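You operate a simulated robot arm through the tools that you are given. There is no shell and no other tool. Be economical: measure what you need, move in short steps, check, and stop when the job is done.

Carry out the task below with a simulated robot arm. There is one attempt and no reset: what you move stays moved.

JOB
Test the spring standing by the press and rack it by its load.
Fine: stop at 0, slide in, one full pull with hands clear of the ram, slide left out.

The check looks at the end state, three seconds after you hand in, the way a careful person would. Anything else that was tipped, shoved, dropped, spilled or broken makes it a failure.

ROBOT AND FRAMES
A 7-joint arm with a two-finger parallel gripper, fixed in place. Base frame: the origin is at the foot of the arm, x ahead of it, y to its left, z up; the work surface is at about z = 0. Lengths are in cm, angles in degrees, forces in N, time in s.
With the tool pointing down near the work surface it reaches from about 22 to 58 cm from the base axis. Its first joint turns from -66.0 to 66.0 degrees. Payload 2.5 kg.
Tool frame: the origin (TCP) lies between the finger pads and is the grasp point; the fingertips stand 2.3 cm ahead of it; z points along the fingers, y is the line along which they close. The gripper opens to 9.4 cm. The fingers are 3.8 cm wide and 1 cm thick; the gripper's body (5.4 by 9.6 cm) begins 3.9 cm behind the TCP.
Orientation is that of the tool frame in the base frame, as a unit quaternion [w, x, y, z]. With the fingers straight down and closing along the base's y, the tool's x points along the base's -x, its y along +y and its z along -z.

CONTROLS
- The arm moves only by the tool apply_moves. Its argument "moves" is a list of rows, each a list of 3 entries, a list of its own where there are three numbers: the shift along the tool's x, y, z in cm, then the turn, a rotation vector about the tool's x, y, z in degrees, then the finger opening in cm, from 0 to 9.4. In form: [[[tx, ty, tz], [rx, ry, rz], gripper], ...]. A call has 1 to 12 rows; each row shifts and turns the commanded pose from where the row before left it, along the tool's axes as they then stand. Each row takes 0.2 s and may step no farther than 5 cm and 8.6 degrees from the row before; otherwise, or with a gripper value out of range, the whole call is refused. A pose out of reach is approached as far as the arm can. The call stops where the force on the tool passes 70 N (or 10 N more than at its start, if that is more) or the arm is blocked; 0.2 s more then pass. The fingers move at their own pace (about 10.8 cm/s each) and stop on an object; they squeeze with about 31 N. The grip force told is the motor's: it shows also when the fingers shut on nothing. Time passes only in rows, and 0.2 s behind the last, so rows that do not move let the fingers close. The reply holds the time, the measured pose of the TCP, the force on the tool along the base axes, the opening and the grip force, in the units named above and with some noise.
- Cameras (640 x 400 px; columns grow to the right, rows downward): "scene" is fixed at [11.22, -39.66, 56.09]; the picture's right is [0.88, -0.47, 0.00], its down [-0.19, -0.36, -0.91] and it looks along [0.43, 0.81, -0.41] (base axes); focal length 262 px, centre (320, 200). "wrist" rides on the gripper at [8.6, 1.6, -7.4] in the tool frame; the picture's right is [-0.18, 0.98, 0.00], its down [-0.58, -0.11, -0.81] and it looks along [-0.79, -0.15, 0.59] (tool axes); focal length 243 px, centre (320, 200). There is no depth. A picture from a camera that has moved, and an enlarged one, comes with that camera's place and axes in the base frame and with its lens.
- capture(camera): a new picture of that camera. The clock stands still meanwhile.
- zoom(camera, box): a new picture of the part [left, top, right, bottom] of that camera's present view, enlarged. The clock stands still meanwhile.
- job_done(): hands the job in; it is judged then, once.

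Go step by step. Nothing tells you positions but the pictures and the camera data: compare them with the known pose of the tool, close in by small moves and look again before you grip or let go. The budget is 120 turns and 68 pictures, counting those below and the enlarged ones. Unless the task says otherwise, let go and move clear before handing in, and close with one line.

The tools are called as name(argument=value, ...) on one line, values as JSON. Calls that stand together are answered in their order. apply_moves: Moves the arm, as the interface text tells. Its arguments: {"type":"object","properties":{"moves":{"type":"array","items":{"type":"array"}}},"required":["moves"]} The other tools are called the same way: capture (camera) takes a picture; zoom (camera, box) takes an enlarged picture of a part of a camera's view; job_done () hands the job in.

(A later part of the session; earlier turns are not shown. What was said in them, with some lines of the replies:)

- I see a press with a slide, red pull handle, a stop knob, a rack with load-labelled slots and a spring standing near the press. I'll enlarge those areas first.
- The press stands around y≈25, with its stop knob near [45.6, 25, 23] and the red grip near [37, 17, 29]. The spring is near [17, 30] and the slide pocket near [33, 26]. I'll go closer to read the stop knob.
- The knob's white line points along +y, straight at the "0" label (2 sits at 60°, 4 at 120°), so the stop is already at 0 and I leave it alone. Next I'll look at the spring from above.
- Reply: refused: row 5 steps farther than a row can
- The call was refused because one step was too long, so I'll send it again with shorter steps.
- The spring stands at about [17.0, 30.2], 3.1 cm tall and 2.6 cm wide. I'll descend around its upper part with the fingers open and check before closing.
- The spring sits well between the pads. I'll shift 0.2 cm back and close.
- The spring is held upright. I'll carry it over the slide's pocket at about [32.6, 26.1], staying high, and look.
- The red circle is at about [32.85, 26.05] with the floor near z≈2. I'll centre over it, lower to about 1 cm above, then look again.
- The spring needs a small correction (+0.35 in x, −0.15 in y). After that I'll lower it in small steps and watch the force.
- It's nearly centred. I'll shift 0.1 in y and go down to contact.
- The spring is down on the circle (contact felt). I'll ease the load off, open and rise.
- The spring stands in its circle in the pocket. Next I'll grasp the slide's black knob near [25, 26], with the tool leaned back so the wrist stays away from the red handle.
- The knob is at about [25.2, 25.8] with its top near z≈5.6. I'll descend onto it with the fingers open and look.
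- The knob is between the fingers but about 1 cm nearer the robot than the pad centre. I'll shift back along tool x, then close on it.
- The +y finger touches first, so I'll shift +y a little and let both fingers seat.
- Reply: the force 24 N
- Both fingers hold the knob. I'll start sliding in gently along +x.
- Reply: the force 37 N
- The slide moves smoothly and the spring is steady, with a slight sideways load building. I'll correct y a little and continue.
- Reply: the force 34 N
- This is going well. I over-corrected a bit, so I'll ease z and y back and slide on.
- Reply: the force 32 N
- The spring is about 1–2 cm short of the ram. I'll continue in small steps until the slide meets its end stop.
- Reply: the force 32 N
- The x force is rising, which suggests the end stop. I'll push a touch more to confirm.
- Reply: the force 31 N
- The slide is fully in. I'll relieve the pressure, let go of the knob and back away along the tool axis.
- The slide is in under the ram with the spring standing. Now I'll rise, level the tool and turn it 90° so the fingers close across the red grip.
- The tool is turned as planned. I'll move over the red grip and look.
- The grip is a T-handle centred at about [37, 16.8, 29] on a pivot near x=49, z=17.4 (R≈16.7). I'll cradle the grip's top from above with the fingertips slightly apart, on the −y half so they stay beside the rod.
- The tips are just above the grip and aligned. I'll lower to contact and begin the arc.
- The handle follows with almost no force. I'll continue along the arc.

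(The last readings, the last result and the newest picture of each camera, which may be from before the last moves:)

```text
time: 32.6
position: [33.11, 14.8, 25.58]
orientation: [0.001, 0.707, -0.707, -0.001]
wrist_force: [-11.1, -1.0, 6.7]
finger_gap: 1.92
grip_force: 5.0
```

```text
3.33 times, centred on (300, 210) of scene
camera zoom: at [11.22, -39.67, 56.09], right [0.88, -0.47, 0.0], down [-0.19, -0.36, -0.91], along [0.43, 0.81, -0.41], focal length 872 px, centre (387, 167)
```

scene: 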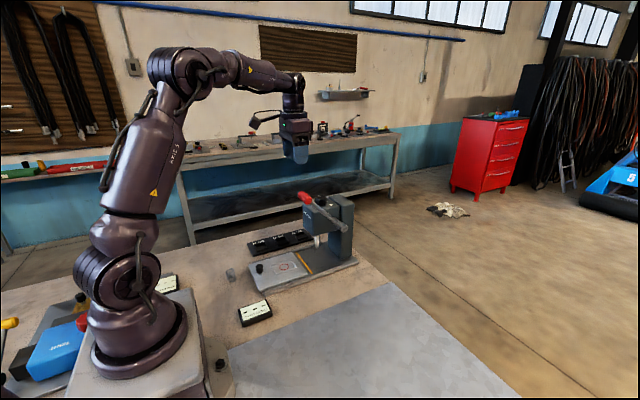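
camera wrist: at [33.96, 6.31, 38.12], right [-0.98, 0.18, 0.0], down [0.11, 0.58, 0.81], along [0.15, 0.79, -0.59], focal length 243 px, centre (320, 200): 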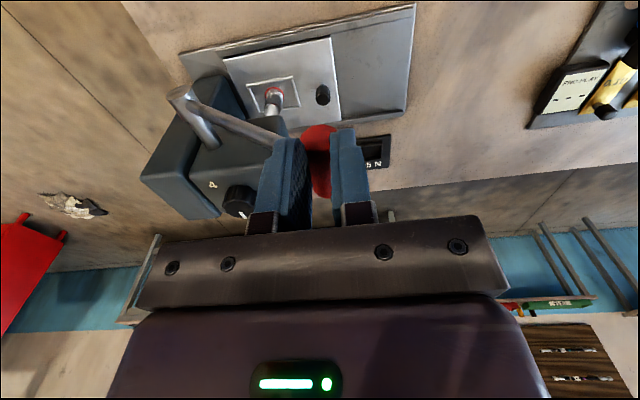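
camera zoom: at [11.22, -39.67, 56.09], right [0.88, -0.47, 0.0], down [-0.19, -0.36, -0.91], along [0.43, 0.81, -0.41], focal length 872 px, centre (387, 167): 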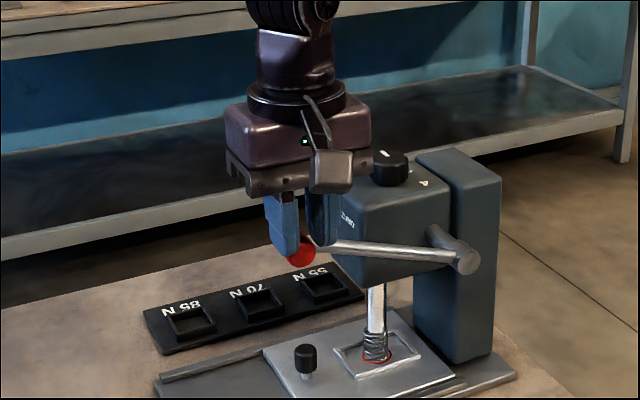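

The handle is at about 19° and the grip sits slightly further out than I modelled. I'll shift a bit outward and continue down.

apply_moves(moves=[[[0, 0.5, 0.9], [0, 0, 0], 1.4], [[0, 0.28, 1.15], [0, 0, 0], 1.4], [[0, 0.15, 1.16], [0, 0, 0], 1.4], [[0, 0.08, 1.16], [0, 0, 0], 1.4]])

zoom(camera="scene", box=[230, 150, 370, 270])

```text
time: 33.6
position: [32.14, 14.82, 20.95]
orientation: [0.001, 0.707, -0.707, 0.0]
wrist_force: [-13.4, -4.8, 5.8]
finger_gap: 2.02
grip_force: 7.2
```

```text
3.33 times, centred on (300, 210) of scene
camera zoom: at [11.22, -39.67, 56.09], right [0.88, -0.47, 0.0], down [-0.19, -0.36, -0.91], along [0.43, 0.81, -0.41], focal length 872 px, centre (387, 167)
```

zoom: 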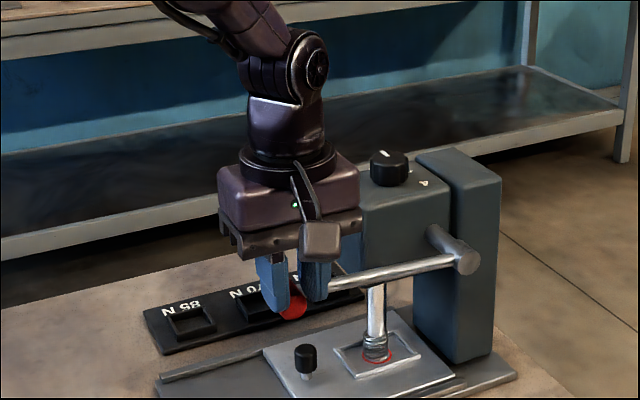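

The ram is compressing the spring. I'll continue to the end of the stroke.

apply_moves(moves=[[[0, 0.1, 1.1], [0, 0, 0], 1.4], [[0, 0, 1.1], [0, 0, 0], 1.4], [[0, -0.1, 1.1], [0, 0, 0], 1.4]])

zoom(camera="scene", box=[210, 180, 370, 330])

```text
time: 34.4
position: [32.22, 14.82, 17.73]
orientation: [0.001, -0.707, 0.707, 0.0]
wrist_force: [-12.2, 0.6, 5.9]
finger_gap: 1.92
grip_force: 5.6
```

```text
2.67 times, centred on (290, 255) of scene
camera zoom: at [11.22, -39.66, 56.09], right [0.88, -0.47, 0.0], down [-0.19, -0.36, -0.91], along [0.43, 0.81, -0.41], focal length 698 px, centre (400, 53)
```

zoom: 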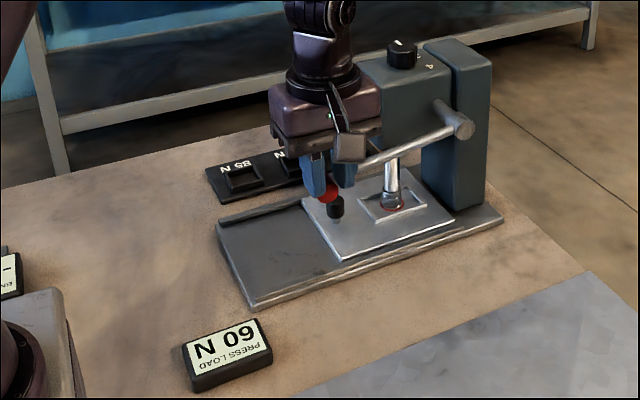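

The display now reads about 60 N and the handle still moves. I'll go on in smaller steps to the hard stop.

apply_moves(moves=[[[0, -0.1, 0.9], [0, 0, 0], 1.4], [[0, -0.15, 0.9], [0, 0, 0], 1.4]])

zoom(camera="scene", box=[230, 200, 350, 330])

```text
time: 35.0
position: [32.61, 14.7, 16.06]
orientation: [0.001, -0.707, 0.707, -0.001]
wrist_force: [-3.7, -3.5, 8.2]
finger_gap: 1.68
grip_force: 3.6
```

```text
3.08 times, centred on (290, 265) of scene
camera zoom: at [11.22, -39.67, 56.09], right [0.88, -0.47, 0.0], down [-0.19, -0.36, -0.91], along [0.43, 0.81, -0.41], focal length 805 px, centre (412, 0)
```

zoom: 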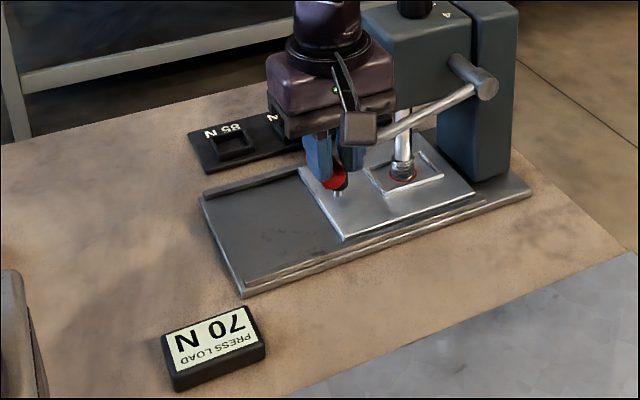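

It reads 70 N and is still rising, so I'll keep going to the stop.

apply_moves(moves=[[[0, -0.2, 0.7], [0, 0, 0], 1.4], [[0, -0.2, 0.7], [0, 0, 0], 1.4], [[0, 0, 0], [0, 0, 0], 1.4]])

zoom(camera="scene", box=[230, 200, 350, 330])

```text
time: 35.5
position: [32.64, 14.67, 15.7]
orientation: [-0.001, -0.707, 0.707, -0.002]
wrist_force: [-8.8, -4.9, 17.8]
finger_gap: 1.65
grip_force: 2.9
stopped in row 2: the force on the tool passed its limit (the readings are from after the stop); the commanded pose is now the measured one
```

```text
3.08 times, centred on (290, 265) of scene
camera zoom: at [11.21, -39.67, 56.09], right [0.88, -0.47, 0.0], down [-0.19, -0.36, -0.91], along [0.43, 0.81, -0.41], focal length 805 px, centre (412, 0)
```

zoom: 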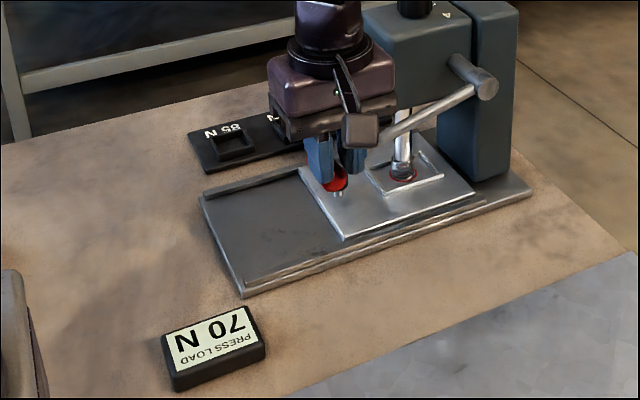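

The stop has been reached. I'll read the display enlarged.

zoom(camera="scene", box=[255, 290, 285, 322])

```text
12.50 times, centred on (270, 306) of scene
camera zoom: at [11.21, -39.67, 56.09], right [0.88, -0.47, 0.0], down [-0.19, -0.36, -0.91], along [0.43, 0.81, -0.41], focal length 3270 px, centre (945, -1125)
```

zoom: 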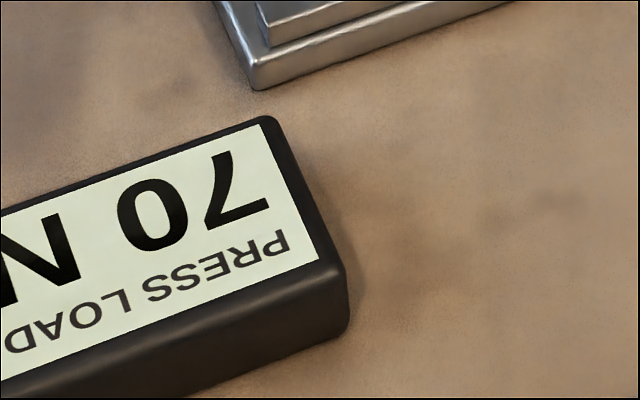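

It reads 70 N, so the spring belongs in the middle slot. I'll let the handle rise under control along the same arc.

apply_moves(moves=[[[0, 0.2, -1], [0, 0, 0], 1.4], [[0, 0.2, -1], [0, 0, 0], 1.4], [[0, 0.05, -1.1], [0, 0, 0], 1.4], [[0, 0, -1.1], [0, 0, 0], 1.4], [[0, 0, -1.1], [0, 0, 0], 1.4], [[0, -0.15, -1.2], [0, 0, 0], 1.4], [[0, -0.2, -1.2], [0, 0, 0], 1.4], [[0, -0.3, -1.1], [0, 0, 0], 1.4], [[0, -0.35, -1.1], [0, 0, 0], 1.4]])

zoom(camera="scene", box=[210, 150, 370, 330])

```text
time: 37.5
position: [33.16, 14.73, 25.54]
orientation: [0.0, 0.707, -0.707, 0.001]
wrist_force: [-0.1, 1.0, 2.8]
finger_gap: 1.36
grip_force: 0.1
```

```text
2.22 times, centred on (290, 240) of scene
camera zoom: at [11.22, -39.66, 56.09], right [0.88, -0.47, 0.0], down [-0.19, -0.36, -0.91], along [0.43, 0.81, -0.41], focal length 581 px, centre (387, 111)
```

zoom: 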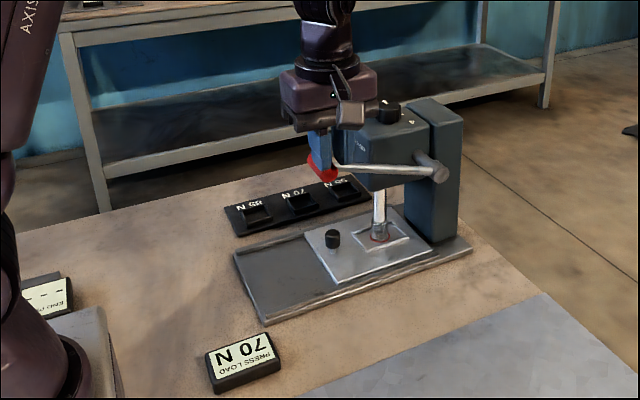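

The handle follows up and the display holds 70 N. I'll continue to the top and then leave the handle.

apply_moves(moves=[[[0, -0.45, -1.08], [0, 0, 0], 1.4], [[0, -0.51, -1.05], [0, 0, 0], 1.4], [[0, -0.58, -1.01], [0, 0, 0], 1.4], [[0, -0.63, -0.97], [0, 0, 0], 1.4], [[0, -0.7, -0.91], [0, 0, 0], 1.4], [[0, -0.7, -0.9], [0, 0, 0], 1.4], [[0, 0, -1.5], [0, 0, 0], 1.4], [[0, 0, -3], [0, 0, 0], 1.4], [[0, 0, -4], [0, 0, 0], 1.4]])

zoom(camera="scene", box=[230, 140, 370, 260])

```text
time: 39.5
position: [36.82, 14.65, 40.27]
orientation: [0.001, 0.707, -0.707, 0.002]
wrist_force: [-0.1, 0.1, 0.7]
finger_gap: 1.41
grip_force: 0.1
```

```text
3.33 times, centred on (300, 200) of scene
camera zoom: at [11.22, -39.66, 56.09], right [0.88, -0.47, 0.0], down [-0.19, -0.36, -0.91], along [0.43, 0.81, -0.41], focal length 872 px, centre (387, 200)
```

zoom: 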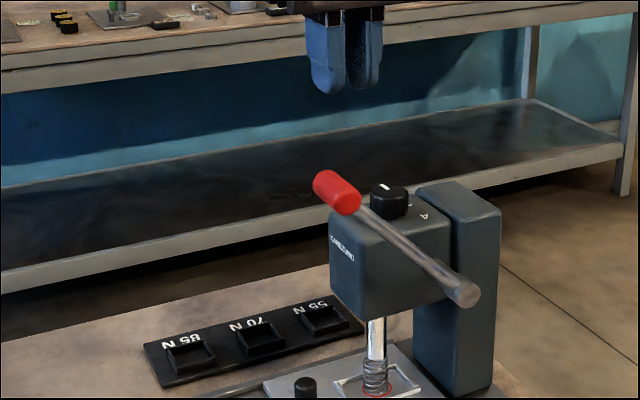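

The handle is back up and the test is complete. Next I'll reverse my path: yaw back and return to the slide knob to pull it out.

apply_moves(moves=[[[-2.8, 3.2, 0], [0, 0, 0], 5], [[-2.8, 3.2, 0], [0, 0, 0], 5], [[-2.8, 3.2, 0], [0, 0, 0], 5], [[-2.9, 3.1, 0], [0, 0, 0], 5], [[0, 0, 0], [0, 0, 8.2], 5], [[0, 0, 0], [0, 0, 8.2], 5], [[0, 0, 0], [0, 0, 8.2], 5], [[0, 0, 0], [0, 0, 8.2], 5], [[0, 0, 0], [0, 0, 8.2], 5], [[0, 0, 0], [0, 0, 8.2], 5]])

apply_moves(moves=[[[0, 0, 0], [0, 0, 8.2], 5], [[0, 0, 0], [0, 0, 8.2], 5], [[0, 0, 0], [0, 0, 8.2], 5], [[0, 0, 0], [0, 0, 8.2], 5], [[0, 0, 0], [0, 0, 8.0], 5], [[0, 0, 2], [0, -8.3, 0], 5], [[0, 0, 2], [0, -8.3, 0], 5], [[0, 0, 2], [0, -8.3, 0], 5], [[0, 0, 0], [0, 0, 0], 5]])

```text
time: 41.6
position: [24.0, 26.14, 39.89]
orientation: [0.0, -0.347, 0.938, -0.002]
wrist_force: [0.3, -0.1, -0.8]
finger_gap: 5.0
grip_force: 0.0
```

```text
time: 43.6
position: [24.84, 26.03, 34.03]
orientation: [0.217, -0.001, 0.976, -0.002]
wrist_force: [0.0, -0.5, -0.5]
finger_gap: 5.0
grip_force: 0.1
```

apply_moves(moves=[[[1.65, 0, 4.3], [0, 0, 0], 5], [[0, 0, 4.7], [0, 0, 0], 5], [[0, 0, 4.7], [0, 0, 0], 5], [[0, 0, 4.5], [0, 0, 0], 5], [[0, 0, 4], [0, 0, 0], 5], [[0, 0, 3], [0, 0, 0], 5], [[0, 0, 0], [0, 0, 0], 5]])

capture(camera="wrist")

```text
time: 45.2
position: [34.05, 25.92, 10.43]
orientation: [0.217, -0.001, 0.976, -0.001]
wrist_force: [1.0, 0.2, -0.8]
finger_gap: 5.01
grip_force: 0.2
```

```text
17 pictures are left
camera wrist: at [23.06, 27.56, 13.45], right [0.17, 0.98, 0.08], down [0.19, -0.11, 0.98], along [0.97, -0.15, -0.2], focal length 243 px, centre (320, 200)
```

wrist: 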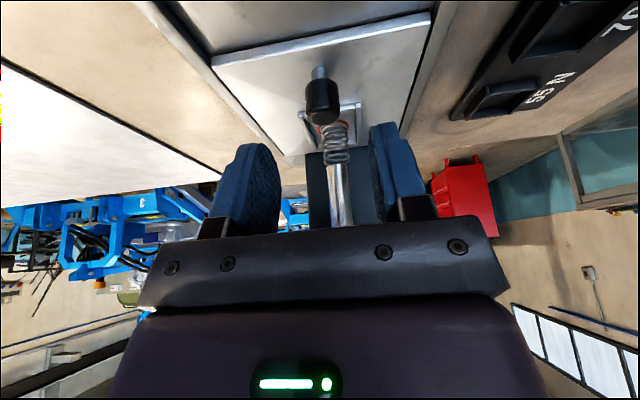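

The knob lies straight ahead and the spring still stands. I'll finish the approach and grip the knob.

apply_moves(moves=[[[0, 0.05, 2.5], [0, 0, 0], 5], [[0, 0.05, 2.5], [0, 0, 0], 5], [[0, 0, 0], [0, 0, 0], 3.5], [[0, 0, 0], [0, 0, 0], 2], [[0, 0, 0], [0, 0, 0], 1], [[0, 0, 0], [0, 0, 0], 1]])

zoom(camera="wrist", box=[200, 40, 440, 240])

```text
time: 46.6
position: [35.8, 26.06, 6.0]
orientation: [0.216, 0.0, 0.976, -0.003]
wrist_force: [0.8, -5.6, -5.0]
finger_gap: 2.14
grip_force: 44.6
```

```text
2.00 times, centred on (320, 140) of wrist
camera zoom: at [24.88, 27.7, 9.1], right [0.17, 0.98, 0.07], down [0.19, -0.1, 0.98], along [0.97, -0.15, -0.2], focal length 485 px, centre (320, 320)
```

zoom: 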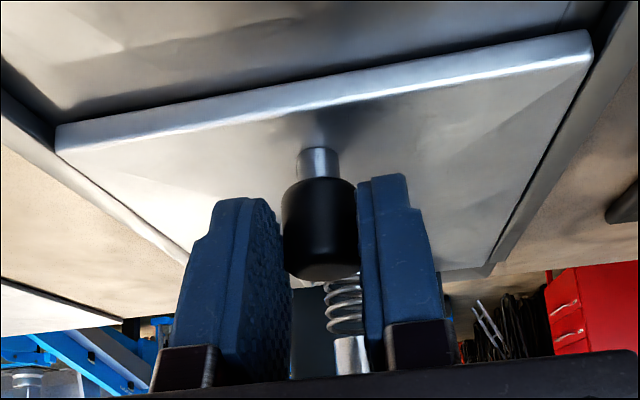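

Gripped. Now I'll pull the slide out gently.

apply_moves(moves=[[[0.27, 0, -0.127], [0, 0, 0], 1], [[0.45, 0, -0.211], [0, 0, 0], 1], [[0.54, 0, -0.253], [0, 0, 0], 1], [[0.63, 0, -0.296], [0, 0, 0], 1], [[0.63, 0, -0.296], [0, 0, 0], 1], [[0.54, 0, -0.253], [0, 0, 0], 1], [[0.36, 0, -0.169], [0, 0, 0], 1]])

```text
time: 48.2
position: [32.19, 25.99, 6.08]
orientation: [0.216, 0.0, 0.976, -0.003]
wrist_force: [0.8, -10.9, 5.1]
finger_gap: 2.15
grip_force: 44.6
```

apply_moves(moves=[[[0.36, -0.02, -0.169], [0, 0, 0], 1], [[0.54, -0.02, -0.253], [0, 0, 0], 1], [[0.63, 0, -0.296], [0, 0, 0], 1], [[0.63, 0, -0.296], [0, 0, 0], 1], [[0.63, 0, -0.296], [0, 0, 0], 1], [[0.54, 0, -0.253], [0, 0, 0], 1], [[0.36, 0, -0.169], [0, 0, 0], 1]])

zoom(camera="scene", box=[220, 170, 380, 290])

```text
time: 49.9
position: [28.5, 26.04, 6.18]
orientation: [0.218, 0.0, 0.976, -0.002]
wrist_force: [1.6, -16.2, 14.1]
finger_gap: 2.17
grip_force: 45.7
```

```text
3.33 times, centred on (300, 230) of scene
camera zoom: at [11.21, -39.67, 56.09], right [0.88, -0.47, 0.0], down [-0.19, -0.36, -0.91], along [0.43, 0.81, -0.41], focal length 872 px, centre (387, 100)
```

zoom: 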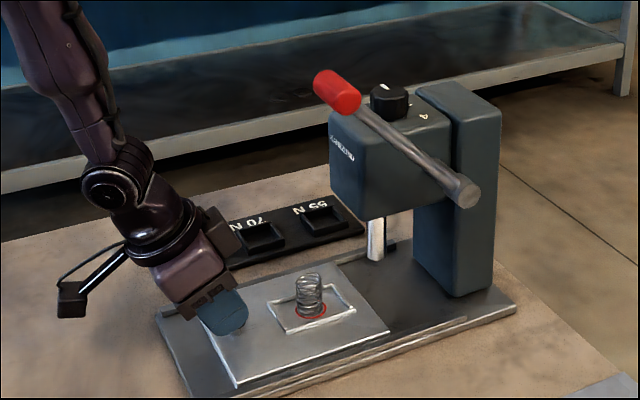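

apply_moves(moves=[[[0.36, -0.05, -0.14], [0, 0, 0], 1], [[0.54, -0.02, -0.253], [0, 0, 0], 1], [[0.63, 0, -0.296], [0, 0, 0], 1], [[0.63, 0, -0.296], [0, 0, 0], 1], [[0.54, 0, -0.253], [0, 0, 0], 1], [[0.45, 0, -0.211], [0, 0, 0], 1], [[0.36, 0, -0.169], [0, 0, 0], 1], [[0.27, 0, -0.127], [0, 0, 0], 1], [[0.27, 0, -0.127], [0, 0, 0], 1], [[0.27, 0, -0.127], [0, 0, 0], 1]])

zoom(camera="scene", box=[220, 190, 340, 290])

```text
time: 52.0
position: [23.77, 26.12, 6.09]
orientation: [0.218, 0.001, 0.976, -0.001]
wrist_force: [23.4, 4.0, -18.4]
finger_gap: 2.16
grip_force: 45.1
```

```text
4.00 times, centred on (280, 240) of scene
camera zoom: at [11.22, -39.66, 56.09], right [0.88, -0.47, 0.0], down [-0.19, -0.36, -0.91], along [0.43, 0.81, -0.41], focal length 1046 px, centre (480, 40)
```

zoom: 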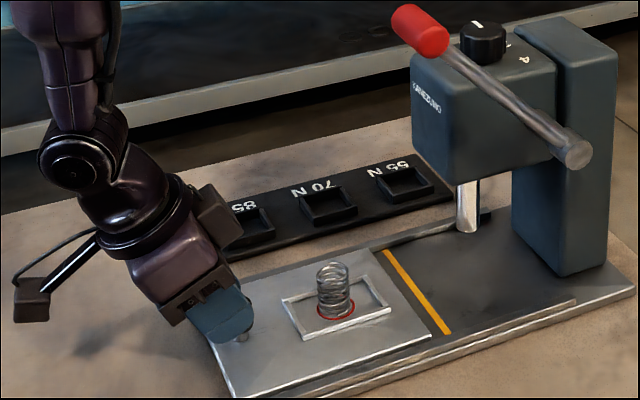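

The slide is fully out with the spring still standing. I'll release the knob, back off, level the tool and go over the spring.

apply_moves(moves=[[[-0.2, 0, 0.08], [0, 0, 0], 1], [[0, 0, 0], [0, 0, 0], 3], [[0, 0, 0], [0, 0, 0], 5.4], [[0, 0, -2], [0, 0, 0], 5.4], [[0, 0, -4], [0, 0, 0], 5.4], [[0, 0, -4], [0, 8.3, 0], 5.4], [[0, 0, 0], [0, 8.3, 0], 5.4], [[0, 0, 0], [0, 8.3, 0], 5.4], [[-4, 0, 0], [0, 0, 0], 5.4], [[-4, 0, 0], [0, 0, 0], 5.4], [[-4, 0, 0], [0, 0, 0], 5.4], [[0, 0, 0], [0, 0, 0], 5.4]])

capture(camera="wrist")

```text
time: 54.6
position: [31.67, 26.09, 15.32]
orientation: [0.001, 0.0, 1.0, -0.003]
wrist_force: [-0.1, -0.5, -0.5]
finger_gap: 5.39
grip_force: 0.1
```

```text
13 pictures are left
camera wrist: at [22.95, 27.85, 22.56], right [0.18, 0.98, 0.0], down [0.58, -0.11, 0.81], along [0.79, -0.15, -0.59], focal length 243 px, centre (320, 200)
```

wrist: 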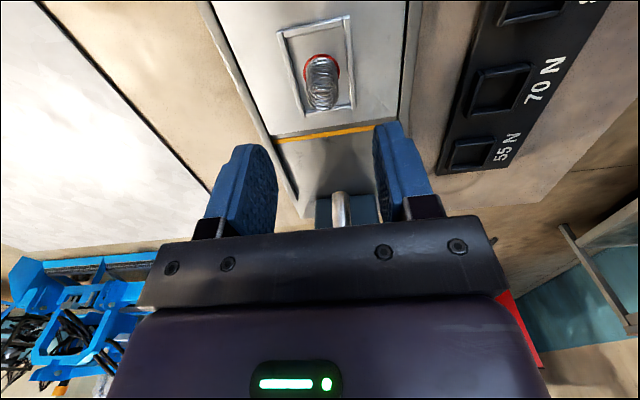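

The spring is at about [32.8, 26.15]. I'll descend and re-grip it at the same height as before.

apply_moves(moves=[[[-1.15, 0.05, 3.5], [0, 0, 0], 5.4], [[0, 0, 3.5], [0, 0, 0], 5.4], [[0, 0, 1.6], [0, 0, 0], 5.4], [[0, 0, 1], [0, 0, 0], 5.4], [[0, 0, 0], [0, 0, 0], 5.4]])

zoom(camera="wrist", box=[200, 60, 440, 240])

```text
time: 55.9
position: [32.69, 25.99, 5.4]
orientation: [0.001, 0.0, 1.0, -0.001]
wrist_force: [0.0, 0.1, 0.1]
finger_gap: 5.4
grip_force: 0.1
```

```text
2.22 times, centred on (320, 150) of wrist
camera zoom: at [24.09, 27.64, 12.77], right [0.18, 0.98, 0.0], down [0.58, -0.11, 0.81], along [0.79, -0.15, -0.59], focal length 539 px, centre (320, 311)
```

zoom: 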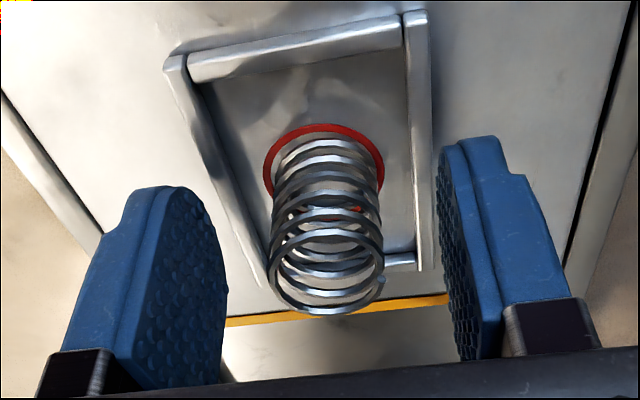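

apply_moves(moves=[[[0, 0.1, -0.25], [0, 0, 0], 5.4], [[0, 0, 0], [0, 0, 0], 4], [[0, 0, 0], [0, 0, 0], 3], [[0, 0, 0], [0, 0, 0], 2.2], [[0, 0, 0], [0, 0, 0], 2.2], [[0, 0, -2], [0, 0, 0], 2.2], [[0, 0, -4], [0, 0, 0], 2.2], [[0, 0, -4], [0, 0, 0], 2.2], [[0, 0, 0], [0, 0, 0], 2.2]])

zoom(camera="wrist", box=[200, 0, 640, 240])

```text
time: 57.9
position: [32.6, 26.05, 15.89]
orientation: [0.001, 0.0, 1.0, -0.003]
wrist_force: [-0.1, -0.2, -0.6]
finger_gap: 2.46
grip_force: 30.5
```

```text
1.45 times, centred on (420, 120) of wrist
camera zoom: at [24.03, 27.69, 23.11], right [0.18, 0.98, 0.0], down [0.58, -0.11, 0.81], along [0.79, -0.15, -0.59], focal length 353 px, centre (174, 316)
```

zoom: 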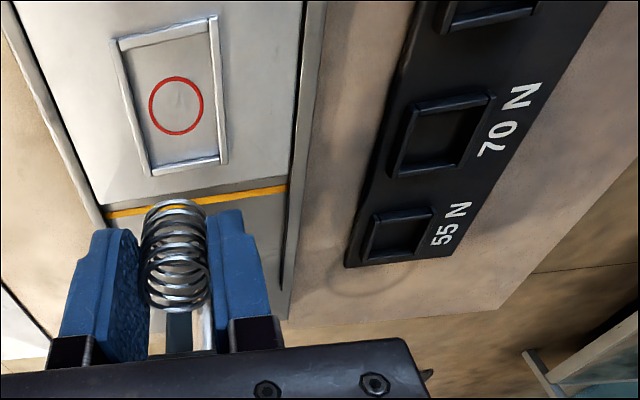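

The spring is held again. I'll carry it over the 70 N slot (about [37.8, 41.6]) at height and look.

apply_moves(moves=[[[-1.25, 3.85, 0], [0, 0, 0], 2.2], [[-1.25, 3.85, 0], [0, 0, 0], 2.2], [[-1.25, 3.85, 0], [0, 0, 0], 2.2], [[-1.25, 3.85, 0], [0, 0, 0], 2.2], [[0, 0, 3], [0, 0, 0], 2.2], [[0, 0, 0], [0, 0, 0], 2.2]])

zoom(camera="wrist", box=[200, 0, 440, 200])

zoom(camera="scene", box=[235, 200, 335, 270])

```text
time: 59.2
position: [37.71, 41.53, 13.06]
orientation: [0.0, -0.001, 1.0, -0.002]
wrist_force: [0.2, 0.1, -0.8]
finger_gap: 2.48
grip_force: 31.3
```

```text
2.00 times, centred on (320, 100) of wrist
camera zoom: at [29.02, 43.22, 20.33], right [0.18, 0.98, 0.0], down [0.58, -0.11, 0.81], along [0.79, -0.15, -0.59], focal length 485 px, centre (320, 400)
```

zoom: 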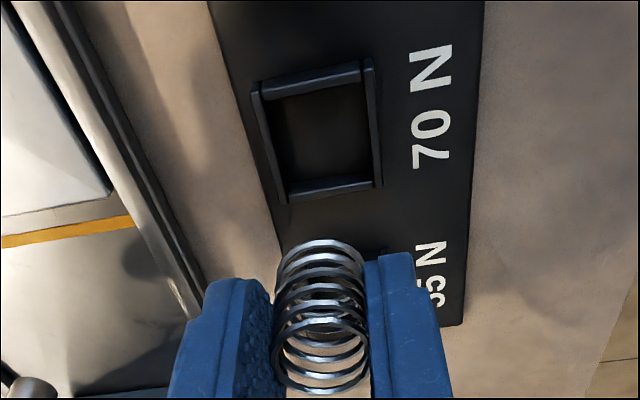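

```text
5.71 times, centred on (285, 235) of scene
camera zoom: at [11.22, -39.66, 56.09], right [0.88, -0.47, 0.0], down [-0.19, -0.36, -0.91], along [0.43, 0.81, -0.41], focal length 1495 px, centre (520, 0)
```

zoom: 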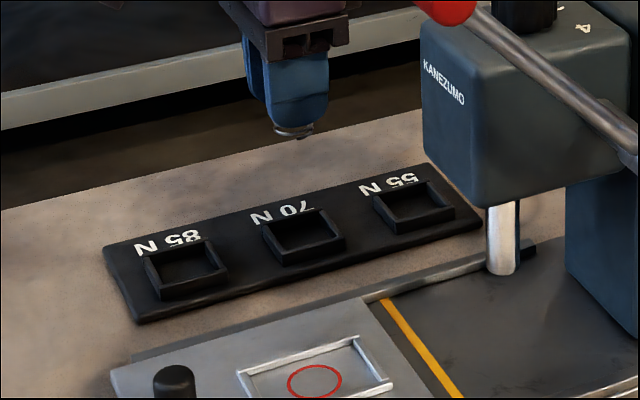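

The slot centre is about [37.75, 41.5], almost under the tool, with about 0.5 cm of play each side. I'll lower to just above it and check.

apply_moves(moves=[[[-0.05, 0, 3.2], [0, 0, 0], 2.2], [[0, 0, 2.6], [0, 0, 0], 2.2], [[0, 0, 0.9], [0, 0, 0], 2.2], [[0, 0, 0], [0, 0, 0], 2.2]])

zoom(camera="wrist", box=[220, 60, 420, 220])

zoom(camera="scene", box=[260, 210, 320, 255])

```text
time: 60.2
position: [37.67, 41.65, 6.09]
orientation: [0.001, -0.001, 1.0, -0.001]
wrist_force: [0.2, 0.2, -0.9]
finger_gap: 2.45
grip_force: 30.8
```

```text
2.50 times, centred on (320, 140) of wrist
camera zoom: at [29.04, 43.27, 13.48], right [0.18, 0.98, 0.0], down [0.58, -0.11, 0.81], along [0.79, -0.15, -0.59], focal length 606 px, centre (320, 350)
```

zoom: 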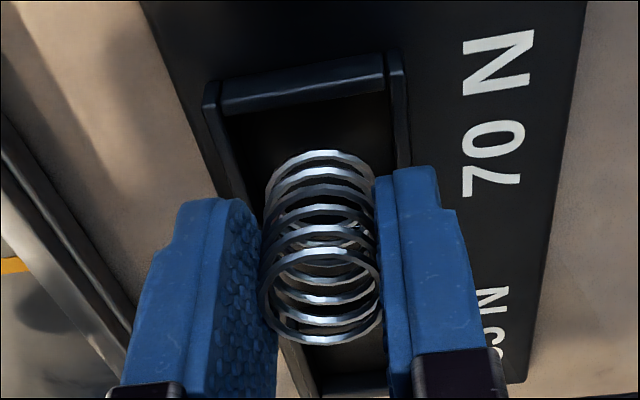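

```text
8.89 times, centred on (290, 232) of scene
camera zoom: at [11.22, -39.66, 56.09], right [0.88, -0.47, 0.0], down [-0.19, -0.36, -0.91], along [0.43, 0.81, -0.41], focal length 2325 px, centre (587, -89)
```

zoom: 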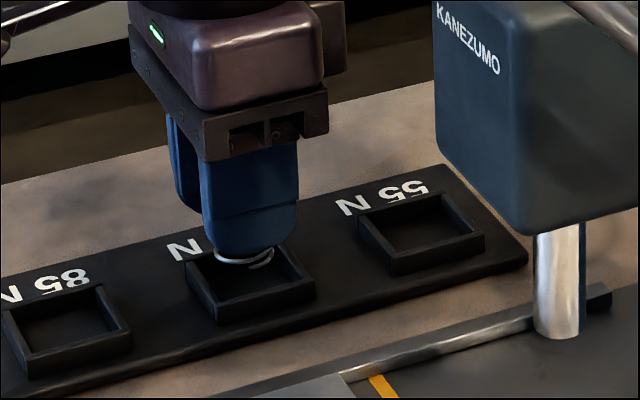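

The spring is centred over the slot. I'll lower in small steps to contact.

apply_moves(moves=[[[-0.05, -0.08, 0.5], [0, 0, 0], 2.2], [[0, 0, 0.4], [0, 0, 0], 2.2], [[0, 0, 0.3], [0, 0, 0], 2.2], [[0, 0, 0], [0, 0, 0], 2.2]])

zoom(camera="scene", box=[260, 210, 320, 255])

```text
time: 61.2
position: [37.77, 41.48, 4.9]
orientation: [0.001, 0.0, 1.0, -0.002]
wrist_force: [0.5, 0.4, -0.1]
finger_gap: 2.46
grip_force: 30.7
```

```text
8.89 times, centred on (290, 232) of scene
camera zoom: at [11.22, -39.66, 56.09], right [0.88, -0.47, 0.0], down [-0.19, -0.36, -0.91], along [0.43, 0.81, -0.41], focal length 2325 px, centre (587, -89)
```

zoom: 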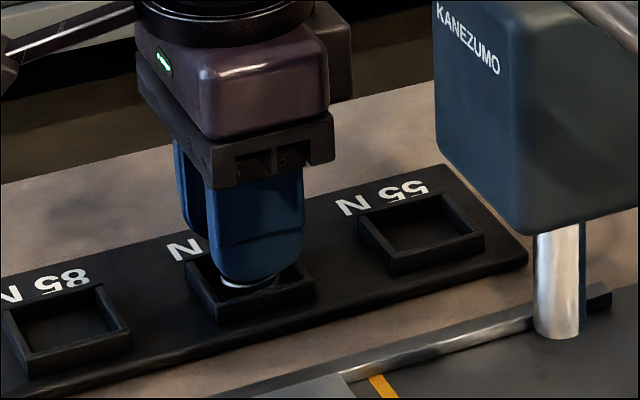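

apply_moves(moves=[[[0, 0, 0.2], [0, 0, 0], 2.2], [[0, 0, 0.15], [0, 0, 0], 2.2], [[0, 0, 0], [0, 0, 0], 2.2]])

```text
time: 62.0
position: [37.84, 41.46, 4.58]
orientation: [0.001, 0.0, 1.0, -0.001]
wrist_force: [-0.4, -0.4, 2.0]
finger_gap: 2.46
grip_force: 30.8
```

apply_moves(moves=[[[0, 0, 0.1], [0, 0, 0], 2.2], [[0, 0, 0.1], [0, 0, 0], 2.2], [[0, 0, 0], [0, 0, 0], 2.2]])

zoom(camera="wrist", box=[220, 60, 420, 220])

```text
time: 62.9
position: [38.09, 41.53, 4.51]
orientation: [0.001, 0.0, 1.0, -0.001]
wrist_force: [-4.8, -4.4, 19.8]
finger_gap: 2.43
grip_force: 31.0
```

```text
2.50 times, centred on (320, 140) of wrist
camera zoom: at [29.28, 43.18, 11.85], right [0.18, 0.98, 0.0], down [0.58, -0.11, 0.81], along [0.79, -0.15, -0.59], focal length 606 px, centre (320, 350)
```

zoom: 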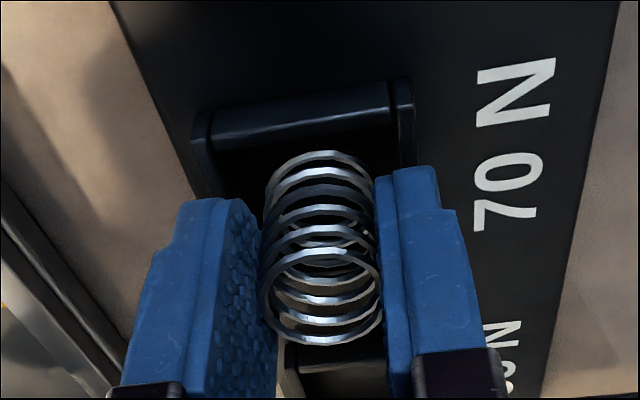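

Contact is felt with the spring inside the slot walls. I'll ease off, open slowly and rise.

apply_moves(moves=[[[0.1, 0, -0.12], [0, 0, 0], 2.2], [[0, 0, 0], [0, 0, 0], 2.8], [[0, 0, 0], [0, 0, 0], 4.4], [[0, 0, 0], [0, 0, 0], 4.4], [[0, 0, -1.5], [0, 0, 0], 4.4], [[0, 0, -4], [0, 0, 0], 4.4], [[0, 0, -4], [0, 0, 0], 4.4], [[3, -1, -3.5], [0, 0, 0], 4.4], [[3, -1, -3.5], [0, 0, 0], 4.4], [[0, 0, 0], [0, 0, 0], 4.4]])

zoom(camera="scene", box=[210, 160, 370, 330])

zoom(camera="scene", box=[260, 210, 320, 255])

```text
time: 65.0
position: [31.63, 39.88, 20.69]
orientation: [0.001, 0.0, 1.0, -0.001]
wrist_force: [-0.8, -0.8, -0.1]
finger_gap: 4.4
grip_force: 0.0
```

```text
2.35 times, centred on (290, 245) of scene
camera zoom: at [11.22, -39.67, 56.09], right [0.88, -0.47, 0.0], down [-0.19, -0.36, -0.91], along [0.43, 0.81, -0.41], focal length 616 px, centre (391, 94)
```

zoom: 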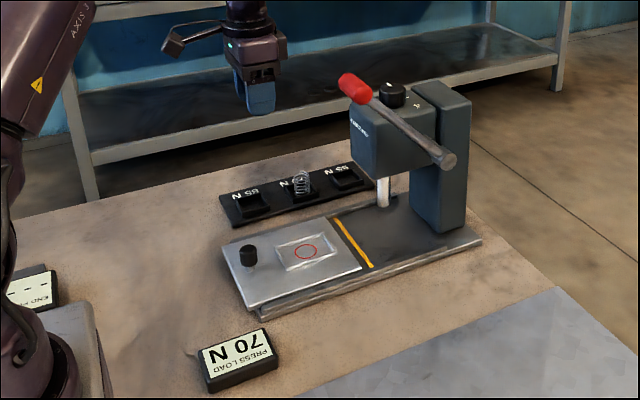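

```text
8.89 times, centred on (290, 232) of scene
camera zoom: at [11.22, -39.67, 56.09], right [0.88, -0.47, 0.0], down [-0.19, -0.36, -0.91], along [0.43, 0.81, -0.41], focal length 2325 px, centre (587, -89)
```

zoom: 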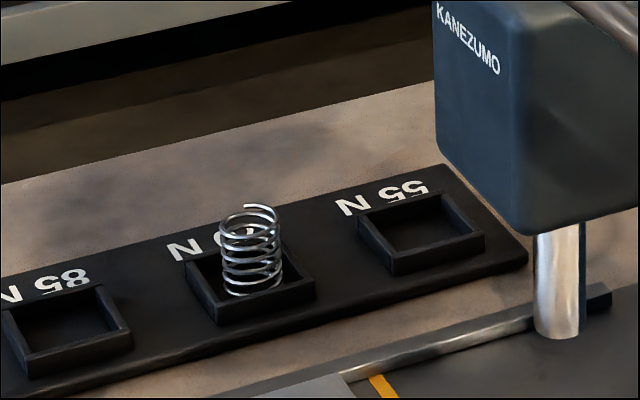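

The spring stands upright in the 70 N slot, the slide is out, the handle is up, and the arm is clear. I'm handing in.

job_done()

```text
The job is handed in.
```

I tested the spring with one full pull at stop 0; the press showed 70 N. It now stands in the 70 N slot, with the slide left out.
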